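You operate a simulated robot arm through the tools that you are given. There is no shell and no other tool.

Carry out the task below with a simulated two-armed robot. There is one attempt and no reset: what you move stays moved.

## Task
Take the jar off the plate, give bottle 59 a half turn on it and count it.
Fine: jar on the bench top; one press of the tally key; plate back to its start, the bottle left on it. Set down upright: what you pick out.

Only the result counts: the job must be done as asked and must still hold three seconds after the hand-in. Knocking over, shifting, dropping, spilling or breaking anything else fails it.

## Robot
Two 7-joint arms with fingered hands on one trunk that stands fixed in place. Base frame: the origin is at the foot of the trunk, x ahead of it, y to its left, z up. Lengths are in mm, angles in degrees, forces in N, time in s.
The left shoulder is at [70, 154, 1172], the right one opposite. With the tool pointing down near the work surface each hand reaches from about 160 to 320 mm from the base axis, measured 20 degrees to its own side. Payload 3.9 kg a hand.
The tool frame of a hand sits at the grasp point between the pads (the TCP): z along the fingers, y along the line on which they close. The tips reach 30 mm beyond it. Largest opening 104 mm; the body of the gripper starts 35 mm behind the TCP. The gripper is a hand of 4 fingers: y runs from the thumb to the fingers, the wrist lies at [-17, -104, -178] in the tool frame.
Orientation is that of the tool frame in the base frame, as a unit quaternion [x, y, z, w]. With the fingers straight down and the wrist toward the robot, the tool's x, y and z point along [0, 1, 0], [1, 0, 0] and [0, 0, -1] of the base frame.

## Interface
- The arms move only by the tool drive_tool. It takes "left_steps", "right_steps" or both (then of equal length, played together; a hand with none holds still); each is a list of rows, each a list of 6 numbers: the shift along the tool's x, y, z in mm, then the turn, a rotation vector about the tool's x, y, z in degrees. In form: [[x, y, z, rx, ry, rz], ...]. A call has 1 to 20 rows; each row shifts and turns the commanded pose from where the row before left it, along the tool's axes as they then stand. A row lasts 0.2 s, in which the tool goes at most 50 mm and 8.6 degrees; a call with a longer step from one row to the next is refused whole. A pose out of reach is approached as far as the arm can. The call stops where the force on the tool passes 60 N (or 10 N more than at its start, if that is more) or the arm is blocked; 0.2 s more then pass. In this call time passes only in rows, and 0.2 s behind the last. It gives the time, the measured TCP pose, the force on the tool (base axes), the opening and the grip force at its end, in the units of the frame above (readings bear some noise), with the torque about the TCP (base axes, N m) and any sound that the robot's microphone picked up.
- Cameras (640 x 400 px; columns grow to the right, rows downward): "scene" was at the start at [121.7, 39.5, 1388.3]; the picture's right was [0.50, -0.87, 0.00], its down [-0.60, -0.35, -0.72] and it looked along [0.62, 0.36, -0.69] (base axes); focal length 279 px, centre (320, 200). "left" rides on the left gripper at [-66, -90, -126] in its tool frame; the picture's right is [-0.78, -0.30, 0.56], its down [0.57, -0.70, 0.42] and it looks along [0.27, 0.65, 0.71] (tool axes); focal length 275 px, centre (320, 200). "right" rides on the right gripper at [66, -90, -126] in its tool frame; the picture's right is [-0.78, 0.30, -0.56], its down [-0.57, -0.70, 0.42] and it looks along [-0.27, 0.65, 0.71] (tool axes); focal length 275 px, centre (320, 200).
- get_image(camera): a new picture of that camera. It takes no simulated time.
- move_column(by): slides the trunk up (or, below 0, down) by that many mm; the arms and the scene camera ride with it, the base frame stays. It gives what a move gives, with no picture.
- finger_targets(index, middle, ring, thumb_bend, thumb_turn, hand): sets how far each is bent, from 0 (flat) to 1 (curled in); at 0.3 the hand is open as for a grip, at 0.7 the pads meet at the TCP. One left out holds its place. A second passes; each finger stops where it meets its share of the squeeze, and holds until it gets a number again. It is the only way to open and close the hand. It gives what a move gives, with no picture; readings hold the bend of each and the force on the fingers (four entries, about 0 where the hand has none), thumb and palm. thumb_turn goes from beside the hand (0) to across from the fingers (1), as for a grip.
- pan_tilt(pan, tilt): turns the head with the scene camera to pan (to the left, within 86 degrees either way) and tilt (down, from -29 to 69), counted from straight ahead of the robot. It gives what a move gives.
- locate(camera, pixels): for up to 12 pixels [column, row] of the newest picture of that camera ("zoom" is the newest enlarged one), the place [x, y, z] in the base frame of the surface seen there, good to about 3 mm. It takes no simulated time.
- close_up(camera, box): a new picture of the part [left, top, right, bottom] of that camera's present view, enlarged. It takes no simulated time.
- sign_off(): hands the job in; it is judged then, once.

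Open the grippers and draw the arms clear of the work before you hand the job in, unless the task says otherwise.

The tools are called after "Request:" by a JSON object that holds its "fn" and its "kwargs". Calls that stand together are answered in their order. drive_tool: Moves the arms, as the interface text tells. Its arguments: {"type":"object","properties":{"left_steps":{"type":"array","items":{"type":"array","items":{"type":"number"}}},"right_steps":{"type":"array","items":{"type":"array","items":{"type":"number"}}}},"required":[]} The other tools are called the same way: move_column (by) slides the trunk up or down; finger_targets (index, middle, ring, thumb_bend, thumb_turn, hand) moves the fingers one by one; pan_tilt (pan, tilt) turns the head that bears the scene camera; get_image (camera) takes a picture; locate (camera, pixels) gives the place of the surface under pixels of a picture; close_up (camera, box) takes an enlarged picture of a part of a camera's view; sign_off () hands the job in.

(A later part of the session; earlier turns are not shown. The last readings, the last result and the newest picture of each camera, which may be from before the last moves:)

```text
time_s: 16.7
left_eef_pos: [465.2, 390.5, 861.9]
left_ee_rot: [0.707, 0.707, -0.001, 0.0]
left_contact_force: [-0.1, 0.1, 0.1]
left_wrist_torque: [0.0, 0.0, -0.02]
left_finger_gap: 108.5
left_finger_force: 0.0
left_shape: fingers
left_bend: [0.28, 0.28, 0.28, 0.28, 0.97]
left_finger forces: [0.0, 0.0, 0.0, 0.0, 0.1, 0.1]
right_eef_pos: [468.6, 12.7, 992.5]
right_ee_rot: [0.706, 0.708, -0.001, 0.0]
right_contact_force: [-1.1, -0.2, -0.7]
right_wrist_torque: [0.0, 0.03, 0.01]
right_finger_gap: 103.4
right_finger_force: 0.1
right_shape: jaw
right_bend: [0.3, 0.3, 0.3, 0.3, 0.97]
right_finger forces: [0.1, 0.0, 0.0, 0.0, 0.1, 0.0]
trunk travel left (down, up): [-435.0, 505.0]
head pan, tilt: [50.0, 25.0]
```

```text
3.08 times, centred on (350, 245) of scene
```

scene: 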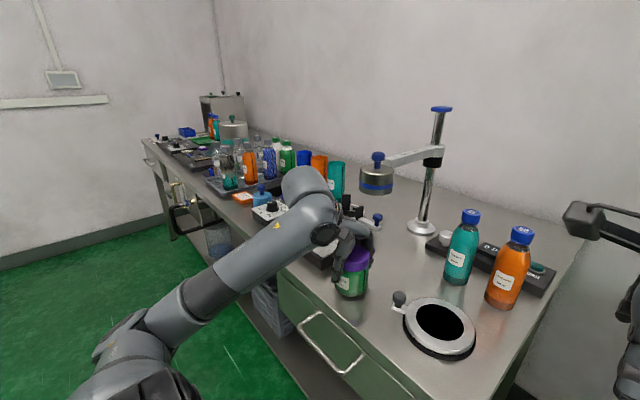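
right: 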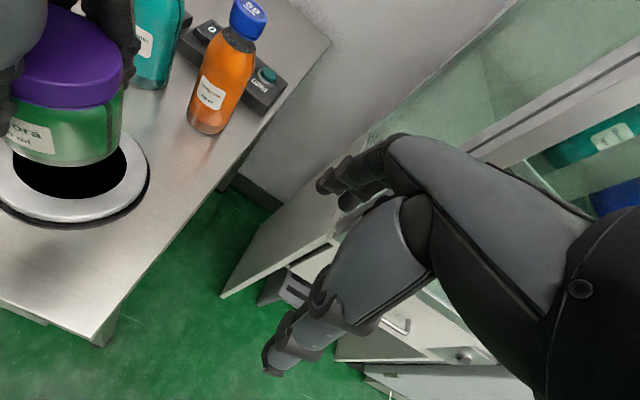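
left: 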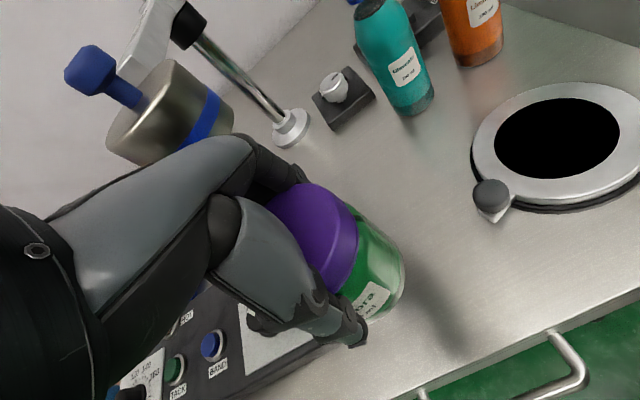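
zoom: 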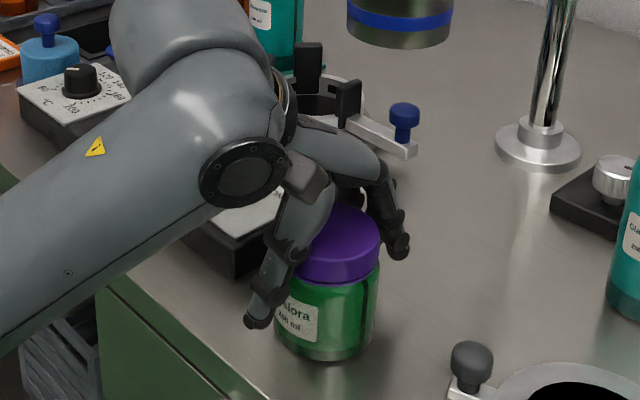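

The jar stands on the bench, hand free. I raise the left hand straight up and then view everything.

Request:
{"fn": "drive_tool", "kwargs": {"left_steps": [[0, 0, -10, 0, 0, 0], [0, 0, -25, 0, 0, 0], [0, 0, -30, 0, 0, 0], [0, 0, -30, 0, 0, 0], [0, 0, -30, 0, 0, 0], [-30, 0, 0, 0, 0, 0], [-40, 0, 0, 0, 0, 0], [0, 0, 0, 0, 0, 0]]}}

Request:
{"fn": "pan_tilt", "kwargs": {"pan": 25, "tilt": 35}}

Request:
{"fn": "get_image", "kwargs": {"camera": "scene"}}

Request:
{"fn": "get_image", "kwargs": {"camera": "left"}}

Request:
{"fn": "get_image", "kwargs": {"camera": "right"}}

```text
time_s: 18.5
left_eef_pos: [466.9, 319.6, 985.7]
left_ee_rot: [0.707, 0.707, 0.0, 0.001]
left_contact_force: [0.3, 0.0, 0.5]
left_wrist_torque: [-0.04, 0.02, -0.02]
left_finger_gap: 108.7
left_finger_force: 0.0
left_shape: fingers
left_bend: [0.28, 0.28, 0.28, 0.28, 0.97]
left_finger forces: [0.1, 0.1, 0.0, 0.1, 0.0, 0.0]
right_eef_pos: [469.0, 13.5, 991.1]
right_ee_rot: [0.706, 0.708, 0.0, 0.0]
right_contact_force: [0.8, 0.1, 0.0]
right_wrist_torque: [-0.03, 0.04, 0.02]
right_finger_gap: 103.6
right_finger_force: 0.1
right_shape: jaw
right_bend: [0.3, 0.3, 0.3, 0.3, 0.97]
right_finger forces: [0.0, 0.1, 0.1, 0.1, 0.1, 0.1]
trunk travel left (down, up): [-435.0, 505.0]
head pan, tilt: [50.0, 25.0]
```

```text
time_s: 19.4
left_eef_pos: [467.2, 318.1, 986.3]
left_ee_rot: [0.708, 0.706, 0.001, 0.001]
left_contact_force: [-0.9, -0.4, 0.1]
left_wrist_torque: [-0.02, 0.02, -0.04]
left_finger_gap: 108.7
left_finger_force: 0.0
left_shape: fingers
left_bend: [0.28, 0.28, 0.28, 0.28, 0.97]
left_finger forces: [0.0, 0.0, 0.0, 0.0, 0.0, 0.1]
right_eef_pos: [469.1, 12.3, 992.9]
right_ee_rot: [0.707, 0.708, 0.0, -0.001]
right_contact_force: [0.3, 0.9, -0.4]
right_wrist_torque: [0.01, 0.0, 0.03]
right_finger_gap: 103.6
right_finger_force: 0.0
right_shape: jaw
right_bend: [0.3, 0.3, 0.3, 0.3, 0.97]
right_finger forces: [0.0, 0.0, 0.0, 0.0, 0.1, 0.0]
trunk travel left (down, up): [-435.0, 505.0]
head pan, tilt: [25.0, 35.0]
```

```text
taken
```

scene: 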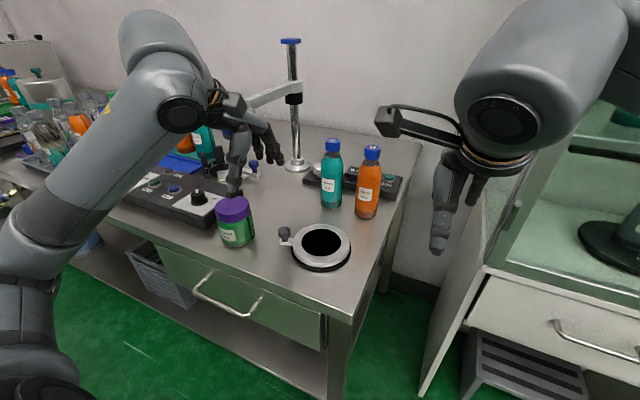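

```text
taken
```

left: 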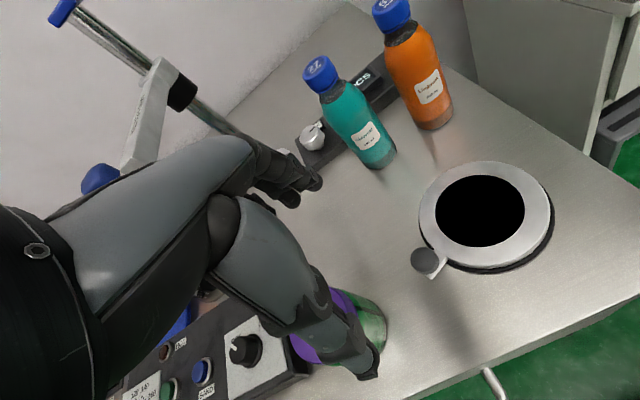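

```text
taken
```

right: 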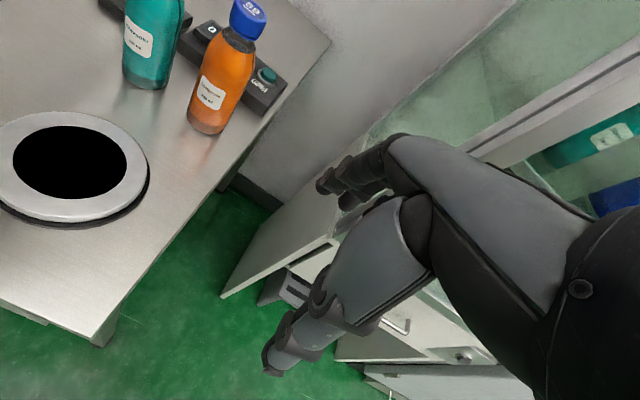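

Jar stands fine. I measure the plate disk edges, the knob and bottle 59's cap in the left view.

Request:
{"fn": "locate", "kwargs": {"camera": "left", "pixels": [[438, 210], [523, 212], [480, 177], [480, 244], [424, 258], [435, 268], [425, 215], [546, 212], [483, 165], [480, 264], [392, 13], [375, 16]]}}

Request:
{"fn": "close_up", "kwargs": {"camera": "left", "box": [290, 0, 470, 180]}}

Request:
{"fn": "close_up", "kwargs": {"camera": "right", "box": [150, 0, 310, 150]}}

```text
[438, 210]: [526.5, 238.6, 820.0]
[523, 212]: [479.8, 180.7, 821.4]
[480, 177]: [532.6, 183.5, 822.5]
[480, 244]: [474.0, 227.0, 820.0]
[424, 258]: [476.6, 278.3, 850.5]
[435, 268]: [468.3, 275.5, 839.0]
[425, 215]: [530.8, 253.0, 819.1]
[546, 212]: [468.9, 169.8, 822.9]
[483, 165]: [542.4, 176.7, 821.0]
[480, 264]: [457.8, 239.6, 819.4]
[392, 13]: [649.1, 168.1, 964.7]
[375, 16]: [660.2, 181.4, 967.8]
```

```text
2.22 times, centred on (380, 90) of left
```

zoom: 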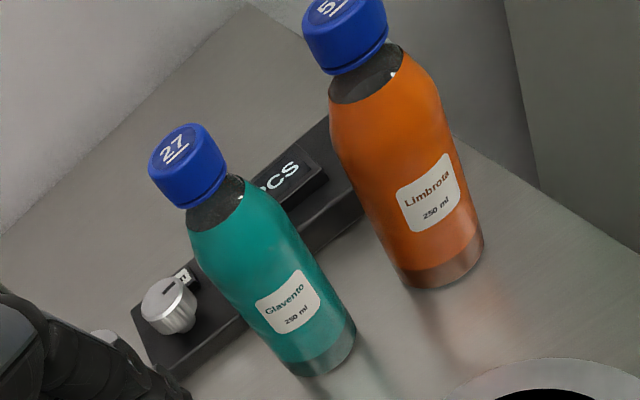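

```text
2.67 times, centred on (230, 75) of right
```

zoom: 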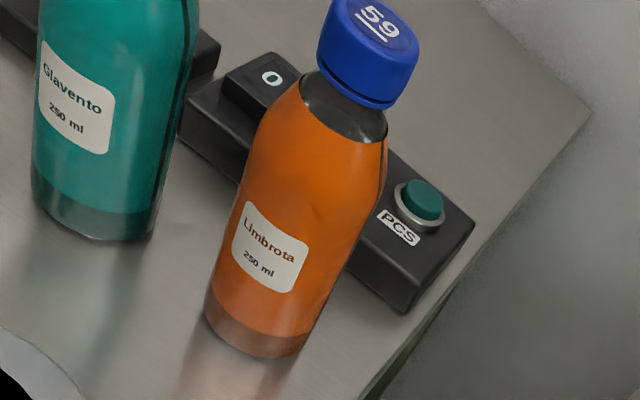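

I locate several points on bottle 59's cap and on the key in this right close-up.

Request:
{"fn": "locate", "kwargs": {"camera": "zoom", "pixels": [[375, 20], [330, 15], [412, 45], [350, 60], [368, 68], [325, 50], [410, 80], [424, 195], [260, 340], [210, 310], [310, 335], [330, 230]]}}

Request:
{"fn": "locate", "kwargs": {"camera": "scene", "pixels": [[372, 149], [372, 156], [365, 153], [379, 153], [366, 210], [360, 190], [374, 190], [333, 143], [391, 180]]}}

```text
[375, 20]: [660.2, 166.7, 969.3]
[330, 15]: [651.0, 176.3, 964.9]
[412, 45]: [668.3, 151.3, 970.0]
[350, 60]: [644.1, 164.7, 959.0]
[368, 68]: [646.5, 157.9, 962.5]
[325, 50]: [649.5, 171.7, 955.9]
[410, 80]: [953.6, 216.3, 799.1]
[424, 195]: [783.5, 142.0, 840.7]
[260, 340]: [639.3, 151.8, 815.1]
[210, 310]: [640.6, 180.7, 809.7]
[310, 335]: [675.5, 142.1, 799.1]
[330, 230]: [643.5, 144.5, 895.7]
```

```text
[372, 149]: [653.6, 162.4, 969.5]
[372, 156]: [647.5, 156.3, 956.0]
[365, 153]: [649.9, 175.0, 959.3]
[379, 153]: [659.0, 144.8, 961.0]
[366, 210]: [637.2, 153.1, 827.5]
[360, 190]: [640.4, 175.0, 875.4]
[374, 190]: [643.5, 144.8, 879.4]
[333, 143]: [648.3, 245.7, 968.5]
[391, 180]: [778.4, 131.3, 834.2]
```

Cap 59 centre ≈(661,163), top 970; the plate centre ≈(502,209). I bring the left hand at z≈1040 over bottle 59 (offset −4 in y so that index and middle straddle).

Request:
{"fn": "drive_tool", "kwargs": {"left_steps": [[0, 0, -28, 0, 0, 0], [0, 0, -28, 0, 0, 0], [-40, 0, 0, 0, 0, 0], [-40, 0, 0, 0, 0, 0], [-40, 0, 0, 0, 0, 0], [-40, 0, 0, 0, 0, 0], [0, 38, 0, 0, 0, 0], [0, 39, 0, 0, 0, 0], [0, 39, 0, 0, 0, 0], [0, 39, 0, 0, 0, 0], [0, 39, 0, 0, 0, 0], [0, 0, 0, 0, 0, 0]]}}

Request:
{"fn": "get_image", "kwargs": {"camera": "left"}}

Request:
{"fn": "get_image", "kwargs": {"camera": "scene"}}

Request:
{"fn": "get_image", "kwargs": {"camera": "right"}}

```text
time_s: 22.0
left_eef_pos: [661.1, 160.1, 1044.1]
left_ee_rot: [0.708, 0.707, 0.001, 0.001]
left_contact_force: [0.4, -1.0, 0.5]
left_wrist_torque: [-0.01, 0.03, -0.01]
left_finger_gap: 109.1
left_finger_force: 0.0
left_shape: fingers
left_bend: [0.28, 0.28, 0.28, 0.28, 0.97]
left_finger forces: [0.0, 0.1, 0.1, 0.0, 0.0, 0.1]
right_eef_pos: [468.3, 13.1, 992.4]
right_ee_rot: [0.707, 0.707, 0.0, 0.001]
right_contact_force: [-0.1, 0.8, -0.6]
right_wrist_torque: [0.0, 0.03, -0.03]
right_finger_gap: 103.5
right_finger_force: 0.1
right_shape: jaw
right_bend: [0.3, 0.3, 0.3, 0.3, 0.97]
right_finger forces: [0.0, 0.0, 0.1, 0.1, 0.0, 0.0]
trunk travel left (down, up): [-435.0, 505.0]
head pan, tilt: [25.0, 35.0]
```

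```text
taken
```

left: 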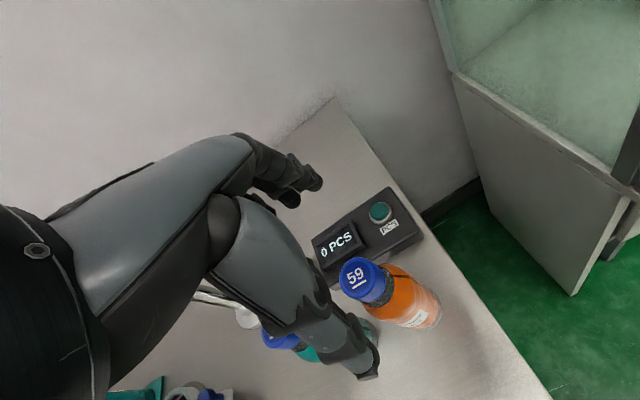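

```text
taken
```

scene: 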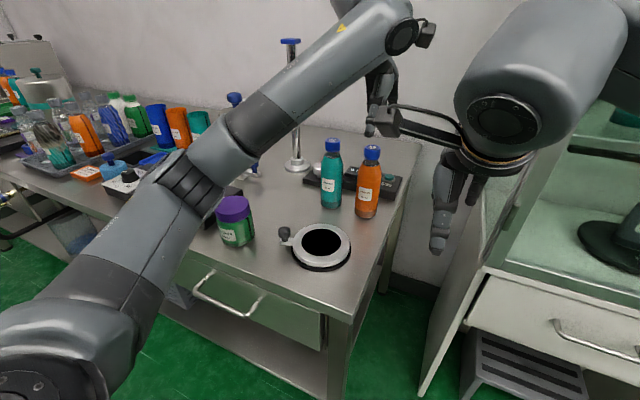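

```text
taken
```

right: 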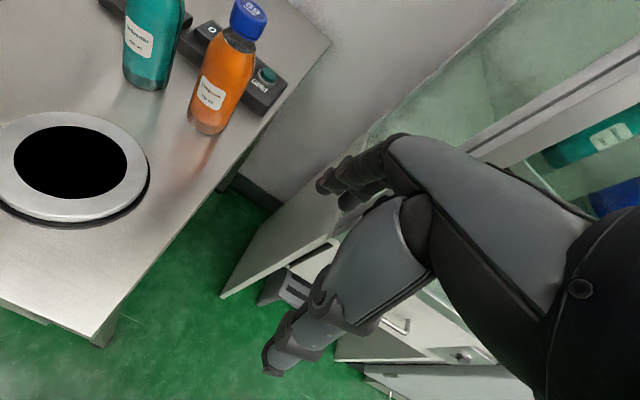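

Hand is over bottle 59. I check how high the elbow and forearm are above jar and bottles before descending.

Request:
{"fn": "locate", "kwargs": {"camera": "scene", "pixels": [[190, 190], [205, 215], [170, 250], [120, 290], [230, 165], [290, 120], [235, 205], [225, 190]]}}

Request:
{"fn": "locate", "kwargs": {"camera": "left", "pixels": [[357, 273], [345, 262], [372, 280], [381, 211], [375, 285], [270, 335], [300, 165], [370, 375], [405, 300]]}}

```text
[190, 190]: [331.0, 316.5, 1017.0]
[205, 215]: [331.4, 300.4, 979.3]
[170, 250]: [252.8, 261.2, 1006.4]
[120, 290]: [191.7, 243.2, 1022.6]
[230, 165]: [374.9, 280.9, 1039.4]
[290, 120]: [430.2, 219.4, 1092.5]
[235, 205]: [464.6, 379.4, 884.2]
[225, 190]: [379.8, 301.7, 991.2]
```

```text
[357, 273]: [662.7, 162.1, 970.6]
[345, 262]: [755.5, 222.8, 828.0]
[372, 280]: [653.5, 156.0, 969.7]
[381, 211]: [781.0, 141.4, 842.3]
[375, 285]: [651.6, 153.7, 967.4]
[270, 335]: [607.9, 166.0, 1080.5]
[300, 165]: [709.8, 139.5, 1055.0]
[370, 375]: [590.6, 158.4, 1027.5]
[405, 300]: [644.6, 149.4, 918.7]
```

Cap centre (661,162) is well inside the open hand. I descend to TCP z≈948, with palm still ≈13 mm over the cap.

Request:
{"fn": "drive_tool", "kwargs": {"left_steps": [[0, 0, 25, 0, 0, 0], [0, 0, 25, 0, 0, 0], [0, 0, 22, 0, 0, 0], [0, 0, 14, 0, 0, 0], [-1, 0, 8, 0, 0, 0], [0, 0, 0, 0, 0, 0]]}}

Request:
{"fn": "get_image", "kwargs": {"camera": "left"}}

Request:
{"fn": "close_up", "kwargs": {"camera": "scene", "box": [310, 70, 430, 230]}}

Request:
{"fn": "get_image", "kwargs": {"camera": "right"}}

```text
time_s: 23.4
left_eef_pos: [659.6, 159.1, 949.9]
left_ee_rot: [0.707, 0.707, 0.0, 0.0]
left_contact_force: [0.9, 0.0, -0.4]
left_wrist_torque: [-0.06, 0.02, 0.0]
left_finger_gap: 109.1
left_finger_force: 0.1
left_shape: fingers
left_bend: [0.28, 0.28, 0.28, 0.28, 0.97]
left_finger forces: [0.1, 0.0, 0.0, 0.0, 0.1, 0.0]
right_eef_pos: [469.1, 12.0, 991.9]
right_ee_rot: [0.706, 0.708, -0.001, 0.0]
right_contact_force: [0.9, 0.5, 0.3]
right_wrist_torque: [-0.01, 0.01, -0.03]
right_finger_gap: 103.8
right_finger_force: 0.0
right_shape: jaw
right_bend: [0.3, 0.3, 0.3, 0.3, 0.97]
right_finger forces: [0.0, 0.1, 0.0, 0.1, 0.0, 0.1]
trunk travel left (down, up): [-435.0, 505.0]
head pan, tilt: [25.0, 35.0]
```

```text
taken
```

left: 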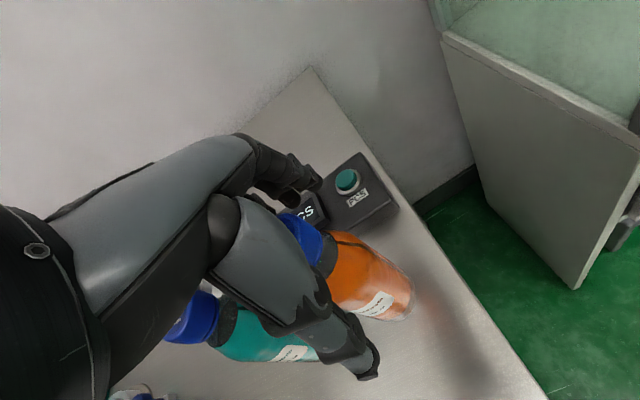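

```text
2.50 times, centred on (370, 150) of scene
```

zoom: 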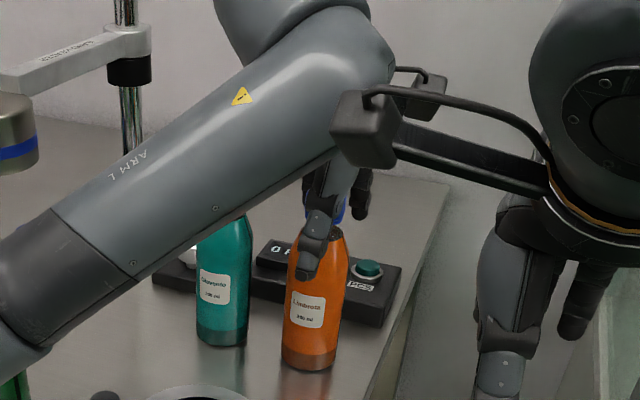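

```text
taken
```

right: 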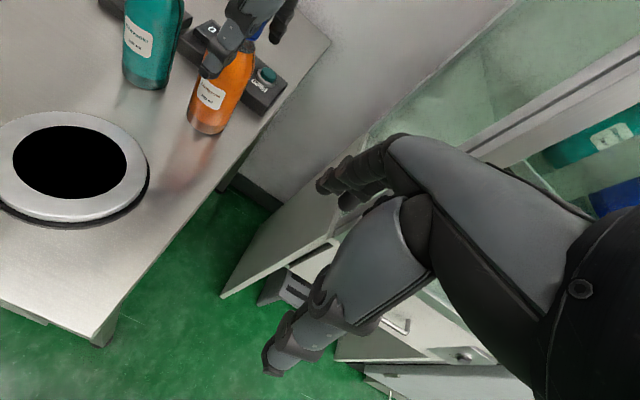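

Thumb is in front of the neck, fingers behind, no contact. I close thumb, index and middle on the cap, staged.

Request:
{"fn": "finger_targets", "kwargs": {"hand": "left", "index": 0.5, "middle": 0.5, "ring": 0.4, "thumb_bend": 0.5}}

Request:
{"fn": "get_image", "kwargs": {"camera": "left"}}

Request:
{"fn": "close_up", "kwargs": {"camera": "right", "box": [150, 0, 310, 150]}}

```text
time_s: 24.4
left_eef_pos: [660.0, 159.3, 950.7]
left_ee_rot: [0.708, 0.707, 0.0, -0.001]
left_contact_force: [-0.2, 0.1, 0.3]
left_wrist_torque: [-0.04, 0.01, 0.0]
left_finger_gap: 54.2
left_finger_force: 0.0
left_shape: fingers
left_bend: [0.5, 0.5, 0.4, 0.5, 1.0]
left_finger forces: [0.0, 0.0, 0.0, 0.0, 0.0, 0.1]
right_eef_pos: [469.7, 13.5, 991.8]
right_ee_rot: [0.707, 0.707, 0.001, 0.0]
right_contact_force: [0.0, 0.0, -0.3]
right_wrist_torque: [0.0, -0.01, -0.03]
right_finger_gap: 103.9
right_finger_force: 0.0
right_shape: jaw
right_bend: [0.3, 0.3, 0.3, 0.3, 0.97]
right_finger forces: [0.1, 0.1, 0.0, 0.0, 0.1, 0.0]
trunk travel left (down, up): [-435.0, 505.0]
head pan, tilt: [25.0, 35.0]
```

```text
taken
```

left: 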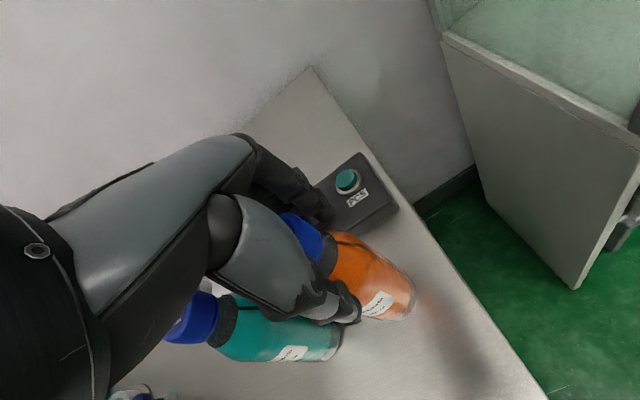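

```text
2.67 times, centred on (230, 75) of right
```

zoom: 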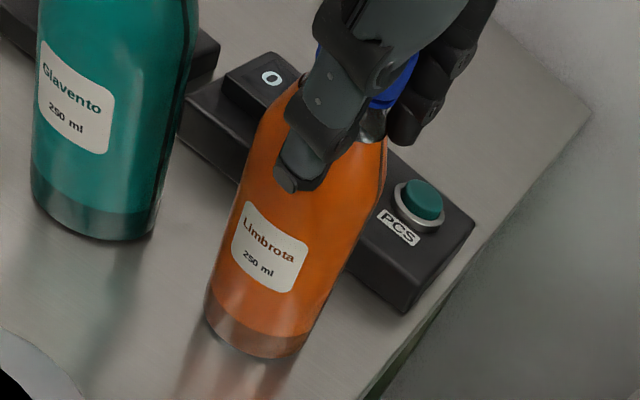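

The thumb tip hangs in front of the shoulder; no contact yet at 54 mm gap. I close further.

Request:
{"fn": "finger_targets", "kwargs": {"hand": "left", "index": 0.6, "middle": 0.62, "ring": 0.45, "thumb_bend": 0.6}}

Request:
{"fn": "get_image", "kwargs": {"camera": "left"}}

Request:
{"fn": "close_up", "kwargs": {"camera": "right", "box": [150, 0, 310, 150]}}

```text
time_s: 25.4
left_eef_pos: [659.4, 160.0, 950.0]
left_ee_rot: [0.707, 0.707, 0.0, 0.0]
left_contact_force: [1.6, -0.1, 2.4]
left_wrist_torque: [0.0, -0.08, -0.01]
left_finger_gap: 35.6
left_finger_force: 5.0
left_shape: fingers
left_bend: [0.59, 0.57, 0.45, 0.56, 1.0]
left_finger forces: [0.8, 5.1, 0.0, 0.0, 4.2, 0.1]
right_eef_pos: [469.5, 12.7, 992.6]
right_ee_rot: [0.706, 0.708, 0.0, 0.0]
right_contact_force: [-0.7, 0.3, 0.7]
right_wrist_torque: [0.02, -0.02, -0.04]
right_finger_gap: 103.4
right_finger_force: 0.0
right_shape: jaw
right_bend: [0.3, 0.3, 0.3, 0.3, 0.97]
right_finger forces: [0.0, 0.1, 0.0, 0.0, 0.0, 0.0]
trunk travel left (down, up): [-435.0, 505.0]
head pan, tilt: [25.0, 35.0]
```

```text
taken
```

left: 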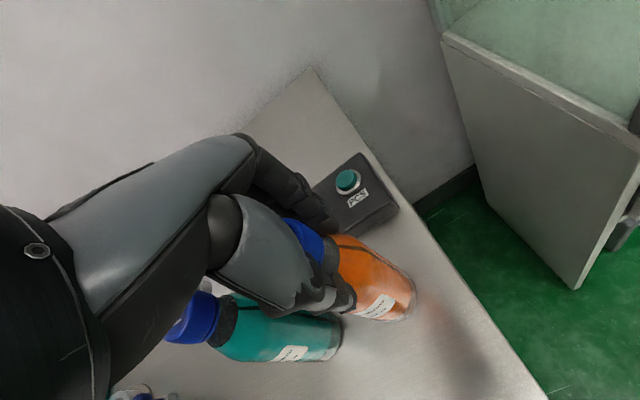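

```text
2.67 times, centred on (230, 75) of right
```

zoom: 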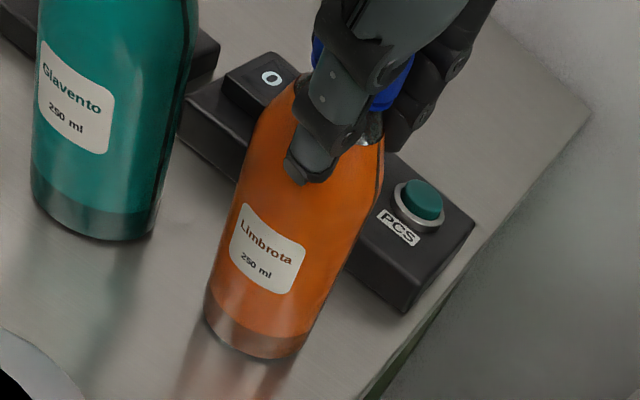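

Contact on cap with thumb and middle (5 N). I tighten the grip.

Request:
{"fn": "finger_targets", "kwargs": {"hand": "left", "index": 0.7, "middle": 0.7, "ring": 0.45, "thumb_bend": 0.68}}

Request:
{"fn": "close_up", "kwargs": {"camera": "right", "box": [150, 0, 310, 150]}}

```text
time_s: 26.4
left_eef_pos: [661.0, 159.5, 951.8]
left_ee_rot: [0.707, 0.707, 0.0, -0.001]
left_contact_force: [1.9, -0.5, 5.2]
left_wrist_torque: [0.05, -0.1, 0.0]
left_finger_gap: 33.1
left_finger_force: 13.7
left_shape: fingers
left_bend: [0.63, 0.61, 0.45, 0.56, 1.0]
left_finger forces: [4.5, 10.7, 0.1, 0.0, 12.7, 0.0]
right_eef_pos: [469.9, 12.8, 992.3]
right_ee_rot: [0.707, 0.708, 0.0, 0.0]
right_contact_force: [-0.3, 0.4, 0.6]
right_wrist_torque: [-0.02, 0.03, -0.01]
right_finger_gap: 103.9
right_finger_force: 0.1
right_shape: jaw
right_bend: [0.3, 0.3, 0.3, 0.3, 0.97]
right_finger forces: [0.0, 0.0, 0.1, 0.0, 0.0, 0.0]
trunk travel left (down, up): [-435.0, 505.0]
head pan, tilt: [25.0, 35.0]
```

```text
2.67 times, centred on (230, 75) of right
```

zoom: 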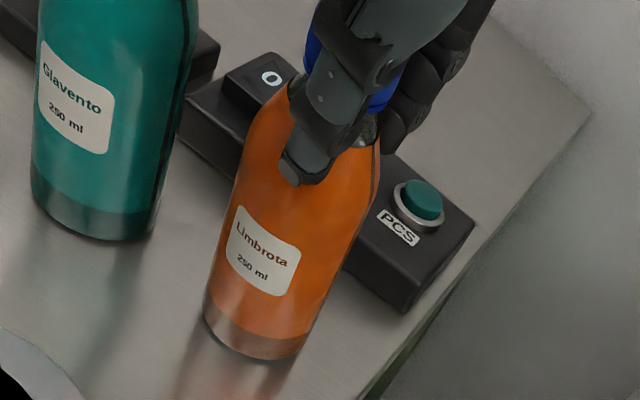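

Grip is 13 N; I tighten a bit more before lifting.

Request:
{"fn": "finger_targets", "kwargs": {"hand": "left", "index": 0.8, "middle": 0.78, "thumb_bend": 0.78}}

Request:
{"fn": "close_up", "kwargs": {"camera": "right", "box": [150, 0, 310, 150]}}

Request:
{"fn": "close_up", "kwargs": {"camera": "scene", "box": [310, 70, 430, 230]}}

```text
time_s: 27.4
left_eef_pos: [661.7, 158.6, 950.8]
left_ee_rot: [0.707, 0.707, 0.0, 0.0]
left_contact_force: [2.0, -0.6, 2.6]
left_wrist_torque: [0.0, -0.03, 0.02]
left_finger_gap: 32.1
left_finger_force: 17.8
left_shape: fingers
left_bend: [0.72, 0.62, 0.45, 0.54, 1.0]
left_finger forces: [8.0, 9.4, 0.0, 0.0, 17.5, 0.0]
right_eef_pos: [469.9, 11.4, 992.6]
right_ee_rot: [0.706, 0.708, 0.0, 0.0]
right_contact_force: [1.0, -0.1, -0.3]
right_wrist_torque: [-0.03, 0.03, 0.01]
right_finger_gap: 103.9
right_finger_force: 0.1
right_shape: jaw
right_bend: [0.3, 0.3, 0.3, 0.3, 0.97]
right_finger forces: [0.0, 0.1, 0.0, 0.0, 0.0, 0.0]
trunk travel left (down, up): [-435.0, 505.0]
head pan, tilt: [25.0, 35.0]
```

```text
2.67 times, centred on (230, 75) of right
```

zoom: 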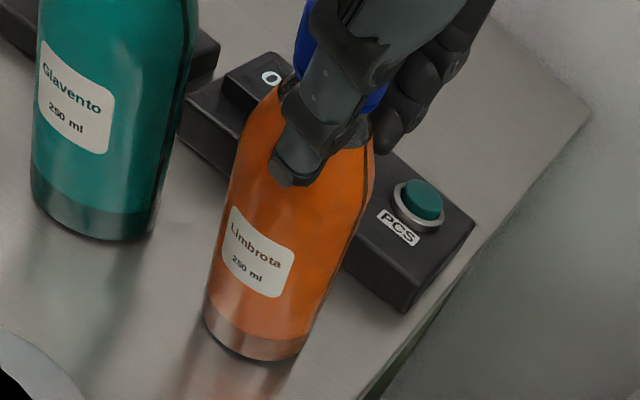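

```text
2.50 times, centred on (370, 150) of scene
```

zoom: 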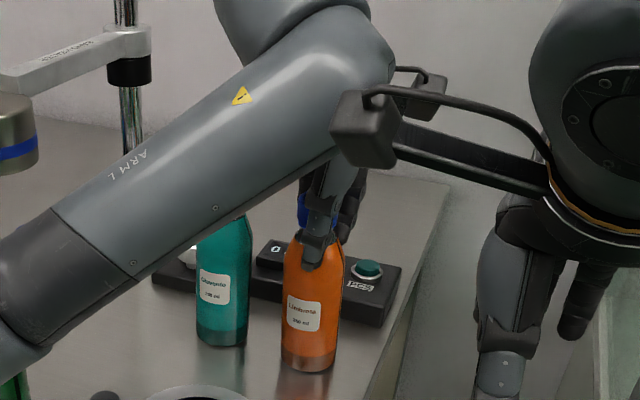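

Index slid past the cap and the bottle leans about 3° to +y; not a good grip. I ease the fingers open in stages to let it settle and then regrip with the index opposite the thumb.

Request:
{"fn": "finger_targets", "kwargs": {"hand": "left", "index": 0.63, "middle": 0.6, "thumb_bend": 0.56}}

Request:
{"fn": "finger_targets", "kwargs": {"hand": "left", "index": 0.56, "middle": 0.56, "thumb_bend": 0.54}}

Request:
{"fn": "close_up", "kwargs": {"camera": "right", "box": [150, 0, 310, 150]}}

```text
time_s: 28.4
left_eef_pos: [659.3, 159.6, 950.0]
left_ee_rot: [0.707, 0.707, 0.0, 0.001]
left_contact_force: [1.8, -0.4, 4.1]
left_wrist_torque: [-0.03, -0.04, -0.01]
left_finger_gap: 34.2
left_finger_force: 3.6
left_shape: fingers
left_bend: [0.62, 0.58, 0.45, 0.53, 1.0]
left_finger forces: [2.9, 2.1, 0.0, 0.0, 2.3, 0.0]
right_eef_pos: [468.7, 13.1, 993.3]
right_ee_rot: [0.707, 0.708, 0.0, 0.0]
right_contact_force: [0.1, -0.2, 0.5]
right_wrist_torque: [0.02, 0.01, -0.01]
right_finger_gap: 103.6
right_finger_force: 0.1
right_shape: jaw
right_bend: [0.3, 0.3, 0.3, 0.3, 0.97]
right_finger forces: [0.0, 0.0, 0.0, 0.0, 0.0, 0.0]
trunk travel left (down, up): [-435.0, 505.0]
head pan, tilt: [25.0, 35.0]
```

```text
time_s: 29.4
left_eef_pos: [660.9, 158.7, 949.7]
left_ee_rot: [0.707, 0.707, -0.001, 0.0]
left_contact_force: [0.1, -0.7, -0.1]
left_wrist_torque: [-0.04, -0.03, 0.0]
left_finger_gap: 40.7
left_finger_force: 0.0
left_shape: fingers
left_bend: [0.56, 0.55, 0.45, 0.54, 1.0]
left_finger forces: [0.0, 0.3, 0.1, 0.0, 0.1, 0.0]
right_eef_pos: [469.2, 14.0, 992.0]
right_ee_rot: [0.706, 0.708, -0.001, 0.001]
right_contact_force: [-0.3, -0.5, 0.1]
right_wrist_torque: [0.01, 0.0, 0.01]
right_finger_gap: 103.7
right_finger_force: 0.0
right_shape: jaw
right_bend: [0.3, 0.3, 0.3, 0.3, 0.97]
right_finger forces: [0.1, 0.0, 0.0, 0.0, 0.0, 0.0]
trunk travel left (down, up): [-435.0, 505.0]
head pan, tilt: [25.0, 35.0]
```

```text
2.67 times, centred on (230, 75) of right
```

zoom: 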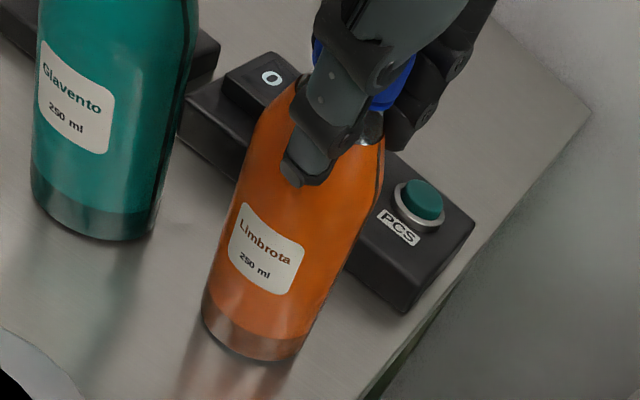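

Bottle is upright again. I open a little more and shift the hand +8 mm in y and 8 mm up for the regrip.

Request:
{"fn": "finger_targets", "kwargs": {"hand": "left", "index": 0.42, "middle": 0.42, "ring": 0.4, "thumb_bend": 0.42}}

Request:
{"fn": "drive_tool", "kwargs": {"left_steps": [[4, 0, -4, 0, 0, 0], [4, 0, -4, 0, 0, 0], [0, 0, 0, 0, 0, 0]]}}

Request:
{"fn": "get_image", "kwargs": {"camera": "left"}}

Request:
{"fn": "close_up", "kwargs": {"camera": "right", "box": [150, 0, 310, 150]}}

```text
time_s: 30.4
left_eef_pos: [659.2, 160.0, 949.5]
left_ee_rot: [0.707, 0.707, 0.0, 0.0]
left_contact_force: [-0.1, -0.3, 0.1]
left_wrist_torque: [-0.02, 0.04, 0.0]
left_finger_gap: 73.7
left_finger_force: 0.1
left_shape: fingers
left_bend: [0.42, 0.42, 0.4, 0.42, 0.99]
left_finger forces: [0.0, 0.1, 0.1, 0.0, 0.1, 0.0]
right_eef_pos: [469.7, 13.6, 993.2]
right_ee_rot: [0.706, 0.708, -0.001, 0.0]
right_contact_force: [-0.6, 0.5, 0.0]
right_wrist_torque: [-0.01, -0.01, 0.0]
right_finger_gap: 103.9
right_finger_force: 0.0
right_shape: jaw
right_bend: [0.3, 0.3, 0.3, 0.3, 0.97]
right_finger forces: [0.0, 0.0, 0.0, 0.1, 0.1, 0.1]
trunk travel left (down, up): [-435.0, 505.0]
head pan, tilt: [25.0, 35.0]
```

```text
time_s: 31.2
left_eef_pos: [660.3, 167.3, 957.8]
left_ee_rot: [0.707, 0.707, 0.001, 0.0]
left_contact_force: [0.1, -1.8, 0.0]
left_wrist_torque: [-0.04, -0.01, 0.01]
left_finger_gap: 73.7
left_finger_force: 0.0
left_shape: fingers
left_bend: [0.42, 0.42, 0.4, 0.42, 0.99]
left_finger forces: [0.0, 0.0, 0.0, 0.0, 0.0, 0.0]
right_eef_pos: [469.7, 13.7, 992.7]
right_ee_rot: [0.707, 0.707, 0.001, 0.0]
right_contact_force: [0.2, -0.2, 0.8]
right_wrist_torque: [-0.02, 0.01, -0.03]
right_finger_gap: 103.8
right_finger_force: 0.0
right_shape: jaw
right_bend: [0.3, 0.3, 0.3, 0.3, 0.97]
right_finger forces: [0.1, 0.1, 0.0, 0.0, 0.0, 0.0]
trunk travel left (down, up): [-435.0, 505.0]
head pan, tilt: [25.0, 35.0]
```

```text
taken
```

left: 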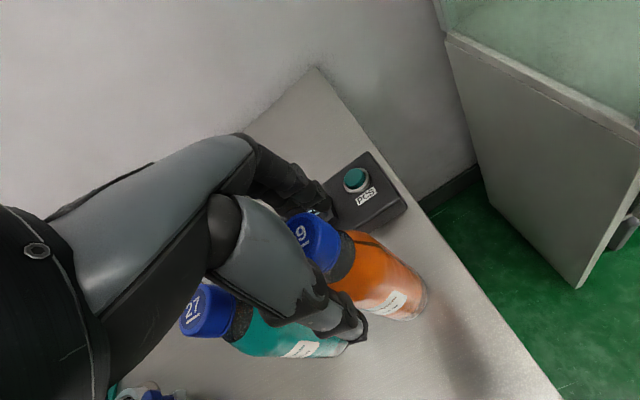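

```text
2.67 times, centred on (230, 75) of right
```

zoom: 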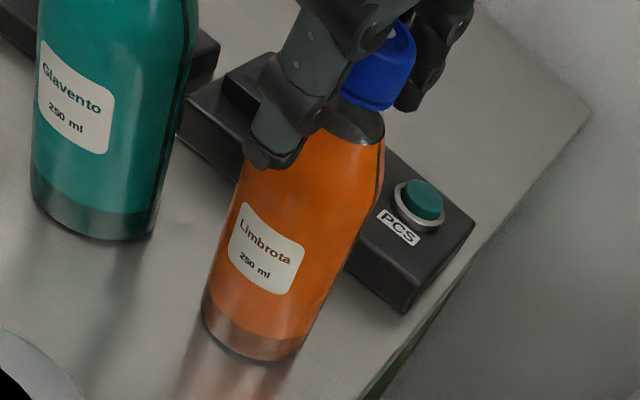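

I measure the thumb and index positions relative to the cap in both views.

Request:
{"fn": "locate", "kwargs": {"camera": "zoom", "pixels": [[285, 110], [300, 90], [265, 155], [290, 155], [310, 50], [395, 90], [375, 60], [345, 90], [412, 60], [425, 85], [440, 60]]}}

Request:
{"fn": "locate", "kwargs": {"camera": "left", "pixels": [[355, 335], [330, 295], [345, 320], [300, 180], [315, 215], [295, 185], [322, 235], [305, 230], [325, 250], [325, 200]]}}

```text
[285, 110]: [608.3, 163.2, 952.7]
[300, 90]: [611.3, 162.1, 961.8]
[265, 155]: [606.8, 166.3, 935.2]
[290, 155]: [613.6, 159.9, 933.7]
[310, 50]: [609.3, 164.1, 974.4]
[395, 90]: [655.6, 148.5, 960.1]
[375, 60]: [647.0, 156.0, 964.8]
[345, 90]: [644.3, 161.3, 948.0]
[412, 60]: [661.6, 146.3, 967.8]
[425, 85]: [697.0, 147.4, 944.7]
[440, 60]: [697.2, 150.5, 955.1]
```

```text
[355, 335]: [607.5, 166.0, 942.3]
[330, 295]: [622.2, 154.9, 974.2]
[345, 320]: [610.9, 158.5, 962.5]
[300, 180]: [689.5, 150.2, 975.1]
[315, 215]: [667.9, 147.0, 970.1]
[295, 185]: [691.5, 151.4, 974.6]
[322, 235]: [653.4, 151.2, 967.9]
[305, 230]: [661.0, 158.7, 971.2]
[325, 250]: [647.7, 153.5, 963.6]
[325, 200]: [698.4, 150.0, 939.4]
```

Thumb centre is ≈y 168 and index ≈158; with the cap at 161.5 a tripod (index left/middle right/thumb centred) is best. I shift −6 mm in y and close to moderate targets.

Request:
{"fn": "drive_tool", "kwargs": {"left_steps": [[-6, 0, 2, 0, 0, 0], [0, 0, 0, 0, 0, 0]]}}

Request:
{"fn": "finger_targets", "kwargs": {"hand": "left", "index": 0.58, "middle": 0.58, "ring": 0.4, "thumb_bend": 0.58}}

Request:
{"fn": "close_up", "kwargs": {"camera": "right", "box": [150, 0, 310, 150]}}

```text
time_s: 31.8
left_eef_pos: [659.6, 161.5, 954.7]
left_ee_rot: [0.707, 0.707, 0.0, 0.001]
left_contact_force: [0.5, 0.2, 0.3]
left_wrist_torque: [0.0, 0.03, 0.01]
left_finger_gap: 73.5
left_finger_force: 0.1
left_shape: fingers
left_bend: [0.42, 0.42, 0.4, 0.42, 0.99]
left_finger forces: [0.0, 0.1, 0.0, 0.0, 0.1, 0.1]
right_eef_pos: [468.8, 12.1, 993.3]
right_ee_rot: [0.706, 0.708, 0.0, -0.001]
right_contact_force: [0.6, -0.2, 0.0]
right_wrist_torque: [0.01, 0.03, 0.01]
right_finger_gap: 103.5
right_finger_force: 0.1
right_shape: jaw
right_bend: [0.3, 0.3, 0.3, 0.3, 0.97]
right_finger forces: [0.0, 0.0, 0.0, 0.0, 0.1, 0.0]
trunk travel left (down, up): [-435.0, 505.0]
head pan, tilt: [25.0, 35.0]
```

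```text
time_s: 32.8
left_eef_pos: [659.5, 160.4, 955.5]
left_ee_rot: [0.707, 0.707, 0.0, 0.0]
left_contact_force: [-0.5, -0.1, -0.6]
left_wrist_torque: [-0.01, 0.0, 0.01]
left_finger_gap: 36.9
left_finger_force: 0.7
left_shape: fingers
left_bend: [0.57, 0.57, 0.4, 0.56, 1.0]
left_finger forces: [0.1, 0.2, 0.0, 0.0, 0.5, 0.0]
right_eef_pos: [469.3, 12.7, 992.5]
right_ee_rot: [0.706, 0.708, 0.001, 0.001]
right_contact_force: [0.8, -0.6, 0.9]
right_wrist_torque: [0.0, 0.0, -0.01]
right_finger_gap: 103.8
right_finger_force: 0.0
right_shape: jaw
right_bend: [0.3, 0.3, 0.3, 0.3, 0.97]
right_finger forces: [0.0, 0.1, 0.0, 0.0, 0.0, 0.1]
trunk travel left (down, up): [-435.0, 505.0]
head pan, tilt: [25.0, 35.0]
```

```text
2.67 times, centred on (230, 75) of right
```

zoom: 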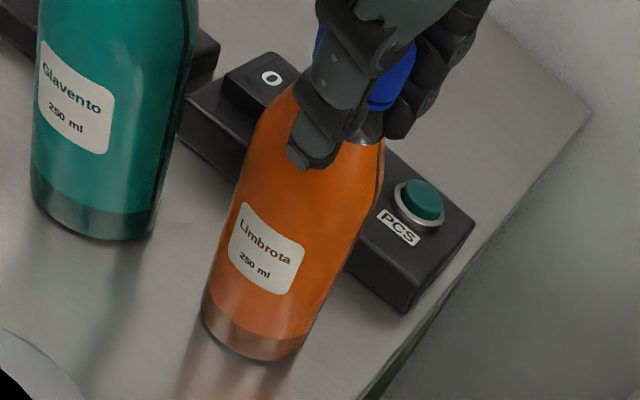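

All three touch evenly at 37 mm gap. I tighten moderately.

Request:
{"fn": "finger_targets", "kwargs": {"hand": "left", "index": 0.67, "middle": 0.67, "thumb_bend": 0.66}}

Request:
{"fn": "close_up", "kwargs": {"camera": "right", "box": [150, 0, 310, 150]}}

```text
time_s: 33.8
left_eef_pos: [660.6, 161.5, 955.2]
left_ee_rot: [0.707, 0.707, -0.001, 0.0]
left_contact_force: [0.9, 0.4, 2.7]
left_wrist_torque: [0.01, -0.05, 0.0]
left_finger_gap: 30.7
left_finger_force: 9.4
left_shape: fingers
left_bend: [0.62, 0.61, 0.4, 0.57, 1.0]
left_finger forces: [3.2, 6.9, 0.0, 0.1, 8.9, 0.0]
right_eef_pos: [469.9, 12.5, 992.5]
right_ee_rot: [0.707, 0.708, 0.0, 0.0]
right_contact_force: [0.7, 0.1, -1.0]
right_wrist_torque: [0.01, -0.02, 0.04]
right_finger_gap: 103.7
right_finger_force: 0.1
right_shape: jaw
right_bend: [0.3, 0.3, 0.3, 0.3, 0.97]
right_finger forces: [0.0, 0.0, 0.1, 0.0, 0.1, 0.0]
trunk travel left (down, up): [-435.0, 505.0]
head pan, tilt: [25.0, 35.0]
```

```text
2.67 times, centred on (230, 75) of right
```

zoom: 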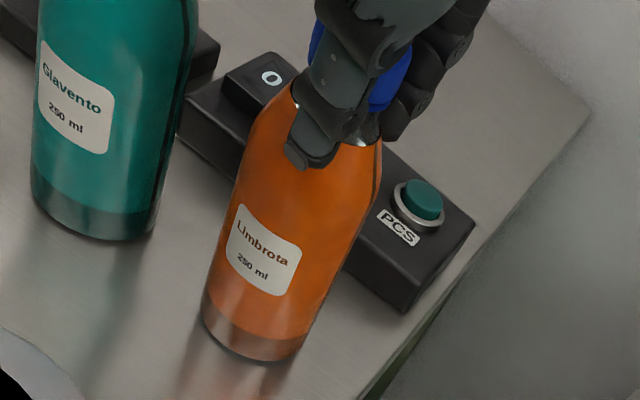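

Grip is 9 N and the bottle is almost upright. I test-lift by a few millimetres.

Request:
{"fn": "drive_tool", "kwargs": {"left_steps": [[0, 0, -2, 0, 0, 0], [0, 0, -3, 0, 0, 0], [0, 0, 0, 0, 0, 0]]}}

Request:
{"fn": "close_up", "kwargs": {"camera": "right", "box": [150, 0, 310, 150]}}

```text
time_s: 34.6
left_eef_pos: [660.8, 161.6, 960.2]
left_ee_rot: [0.706, 0.708, -0.001, 0.0]
left_contact_force: [-0.1, 0.6, -2.8]
left_wrist_torque: [-0.04, 0.0, 0.04]
left_finger_gap: 30.3
left_finger_force: 7.5
left_shape: fingers
left_bend: [0.62, 0.61, 0.4, 0.57, 1.0]
left_finger forces: [2.7, 5.0, 0.0, 0.0, 7.7, 0.1]
right_eef_pos: [470.0, 13.0, 990.7]
right_ee_rot: [0.706, 0.708, 0.0, 0.0]
right_contact_force: [-0.2, -0.3, -0.3]
right_wrist_torque: [-0.02, -0.02, 0.0]
right_finger_gap: 103.6
right_finger_force: 0.0
right_shape: jaw
right_bend: [0.3, 0.3, 0.3, 0.3, 0.97]
right_finger forces: [0.0, 0.0, 0.0, 0.0, 0.0, 0.0]
trunk travel left (down, up): [-435.0, 505.0]
head pan, tilt: [25.0, 35.0]
```

```text
2.67 times, centred on (230, 75) of right
```

zoom: 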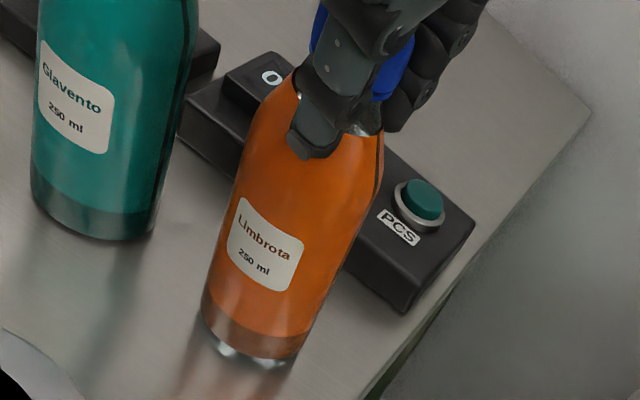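

Bottle is held (2.8 N weight, base off bench). I add a slight squeeze for safety before carrying.

Request:
{"fn": "finger_targets", "kwargs": {"hand": "left", "index": 0.69, "middle": 0.7, "thumb_bend": 0.7}}

Request:
{"fn": "close_up", "kwargs": {"camera": "right", "box": [150, 0, 310, 150]}}

```text
time_s: 35.6
left_eef_pos: [660.6, 160.7, 960.2]
left_ee_rot: [0.707, 0.707, 0.0, 0.0]
left_contact_force: [0.5, -0.2, -1.4]
left_wrist_torque: [0.02, -0.03, -0.01]
left_finger_gap: 26.6
left_finger_force: 10.2
left_shape: fingers
left_bend: [0.65, 0.63, 0.4, 0.59, 1.0]
left_finger forces: [3.0, 7.0, 0.0, 0.0, 10.0, 0.1]
right_eef_pos: [469.8, 12.6, 992.2]
right_ee_rot: [0.706, 0.708, 0.0, 0.0]
right_contact_force: [-0.4, 0.0, 0.0]
right_wrist_torque: [0.0, 0.01, -0.01]
right_finger_gap: 103.9
right_finger_force: 0.0
right_shape: jaw
right_bend: [0.3, 0.3, 0.3, 0.3, 0.97]
right_finger forces: [0.1, 0.0, 0.1, 0.0, 0.1, 0.1]
trunk travel left (down, up): [-435.0, 505.0]
head pan, tilt: [25.0, 35.0]
```

```text
2.67 times, centred on (230, 75) of right
```

zoom: 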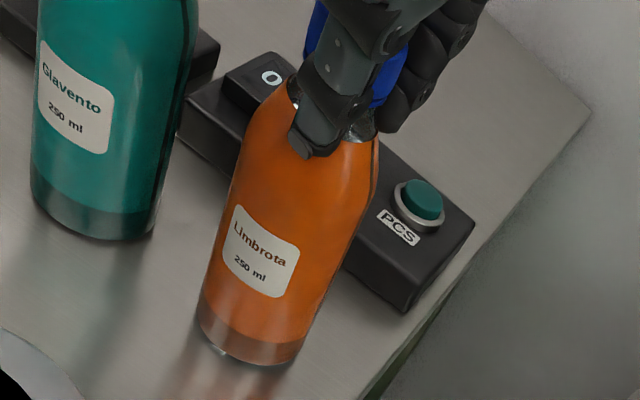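

The squeeze pushed the bottle down slightly (bottom near bench again). I lift a few mm and check it holds steadily without creeping.

Request:
{"fn": "drive_tool", "kwargs": {"left_steps": [[0, 0, -2, 0, 0, 0], [0, 0, -2, 0, 0, 0], [0, 0, -2, 0, 0, 0], [0, 0, 0, 0, 0, 0]]}}

Request:
{"fn": "close_up", "kwargs": {"camera": "right", "box": [150, 0, 310, 150]}}

Request:
{"fn": "drive_tool", "kwargs": {"left_steps": [[0, 0, 0, 0, 0, 0], [0, 0, 0, 0, 0, 0], [0, 0, 0, 0, 0, 0], [0, 0, 0, 0, 0, 0], [0, 0, 0, 0, 0, 0]]}}

Request:
{"fn": "close_up", "kwargs": {"camera": "right", "box": [150, 0, 310, 150]}}

```text
time_s: 36.6
left_eef_pos: [660.4, 161.7, 964.6]
left_ee_rot: [0.707, 0.708, 0.0, 0.0]
left_contact_force: [0.3, 0.4, -3.0]
left_wrist_torque: [0.02, 0.0, -0.02]
left_finger_gap: 26.5
left_finger_force: 9.0
left_shape: fingers
left_bend: [0.65, 0.63, 0.4, 0.59, 1.0]
left_finger forces: [3.2, 6.4, 0.0, 0.0, 9.5, 0.1]
right_eef_pos: [470.1, 12.8, 992.5]
right_ee_rot: [0.706, 0.708, 0.001, 0.0]
right_contact_force: [-1.0, -0.3, 0.2]
right_wrist_torque: [-0.01, -0.02, 0.02]
right_finger_gap: 103.9
right_finger_force: 0.0
right_shape: jaw
right_bend: [0.3, 0.3, 0.3, 0.3, 0.97]
right_finger forces: [0.0, 0.0, 0.0, 0.1, 0.0, 0.0]
trunk travel left (down, up): [-435.0, 505.0]
head pan, tilt: [25.0, 35.0]
```

```text
2.67 times, centred on (230, 75) of right
```

zoom: 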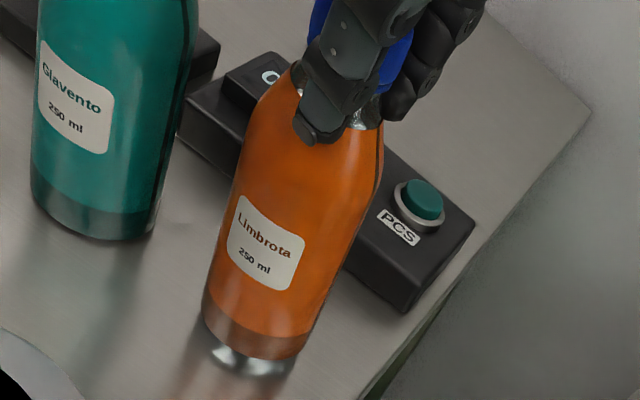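

```text
time_s: 37.8
left_eef_pos: [659.7, 162.1, 965.7]
left_ee_rot: [0.707, 0.707, 0.0, 0.0]
left_contact_force: [-0.2, 0.0, -3.1]
left_wrist_torque: [0.0, -0.02, -0.02]
left_finger_gap: 26.5
left_finger_force: 10.1
left_shape: fingers
left_bend: [0.65, 0.63, 0.4, 0.59, 1.0]
left_finger forces: [3.1, 6.4, 0.1, 0.0, 9.5, 0.0]
right_eef_pos: [469.5, 12.4, 993.4]
right_ee_rot: [0.707, 0.707, 0.0, 0.0]
right_contact_force: [0.1, 0.1, -0.6]
right_wrist_torque: [0.01, -0.01, -0.01]
right_finger_gap: 104.2
right_finger_force: 0.1
right_shape: jaw
right_bend: [0.3, 0.3, 0.3, 0.3, 0.97]
right_finger forces: [0.1, 0.0, 0.0, 0.1, 0.0, 0.1]
trunk travel left (down, up): [-435.0, 505.0]
head pan, tilt: [25.0, 35.0]
```

```text
2.67 times, centred on (230, 75) of right
```

zoom: 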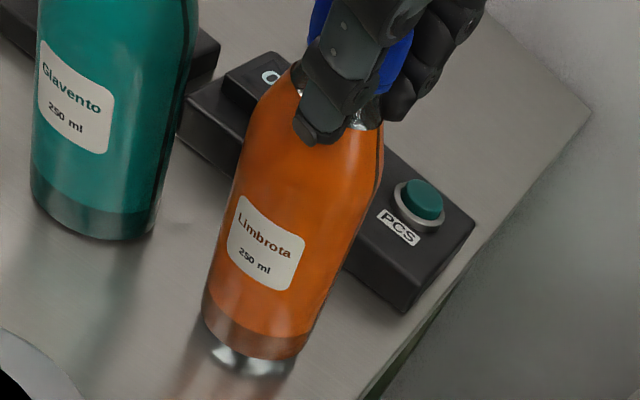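

The grip is steady at −3 N. I lift 45 mm and carry the bottle slowly toward the plate centre (502,209).

Request:
{"fn": "drive_tool", "kwargs": {"left_steps": [[0, 0, -8, 0, 0, 0], [0, 0, -12, 0, 0, 0], [0, 0, -15, 0, 0, 0], [0, 0, -10, 0, 0, 0], [3, -10, 0, 0, 0, 0], [5, -16, 0, 0, 0, 0], [5, -18, 0, 0, 0, 0], [5, -18, 0, 0, 0, 0], [6, -18, 0, 0, 0, 0], [6, -18, 0, 0, 0, 0], [6, -18, 0, 0, 0, 0], [6, -18, 0, 0, 0, 0], [4, -14, 0, 0, 0, 0], [2, -9, 0, 0, 0, 0], [0, 0, 0, 0, 0, 0]]}}

Request:
{"fn": "get_image", "kwargs": {"camera": "left"}}

Request:
{"fn": "get_image", "kwargs": {"camera": "scene"}}

Request:
{"fn": "get_image", "kwargs": {"camera": "right"}}

```text
time_s: 41.0
left_eef_pos: [504.1, 208.4, 1010.1]
left_ee_rot: [0.707, 0.708, 0.001, 0.0]
left_contact_force: [0.5, 0.4, -3.1]
left_wrist_torque: [0.01, 0.02, -0.04]
left_finger_gap: 26.2
left_finger_force: 9.7
left_shape: fingers
left_bend: [0.65, 0.63, 0.4, 0.6, 1.0]
left_finger forces: [3.0, 6.4, 0.0, 0.1, 9.1, 0.0]
right_eef_pos: [470.0, 13.2, 992.3]
right_ee_rot: [0.707, 0.708, 0.0, 0.0]
right_contact_force: [-0.6, -0.4, 0.1]
right_wrist_torque: [-0.02, 0.03, -0.01]
right_finger_gap: 103.7
right_finger_force: 0.1
right_shape: jaw
right_bend: [0.3, 0.3, 0.3, 0.3, 0.97]
right_finger forces: [0.1, 0.0, 0.0, 0.1, 0.0, 0.1]
trunk travel left (down, up): [-435.0, 505.0]
head pan, tilt: [25.0, 35.0]
```

```text
taken
```

left: 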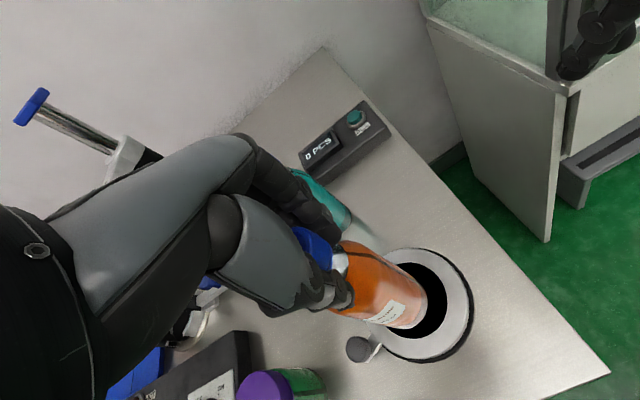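

```text
taken
```

scene: 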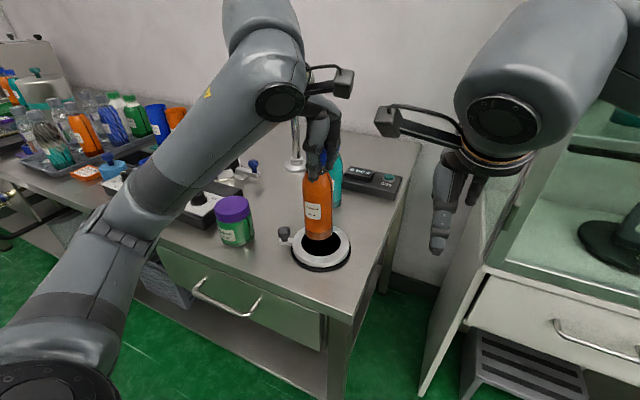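

```text
taken
```

right: 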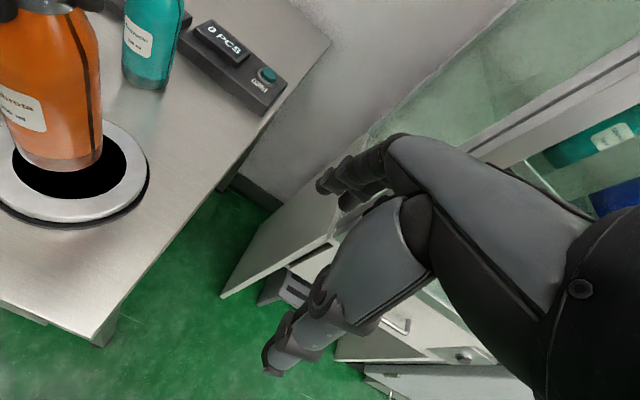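

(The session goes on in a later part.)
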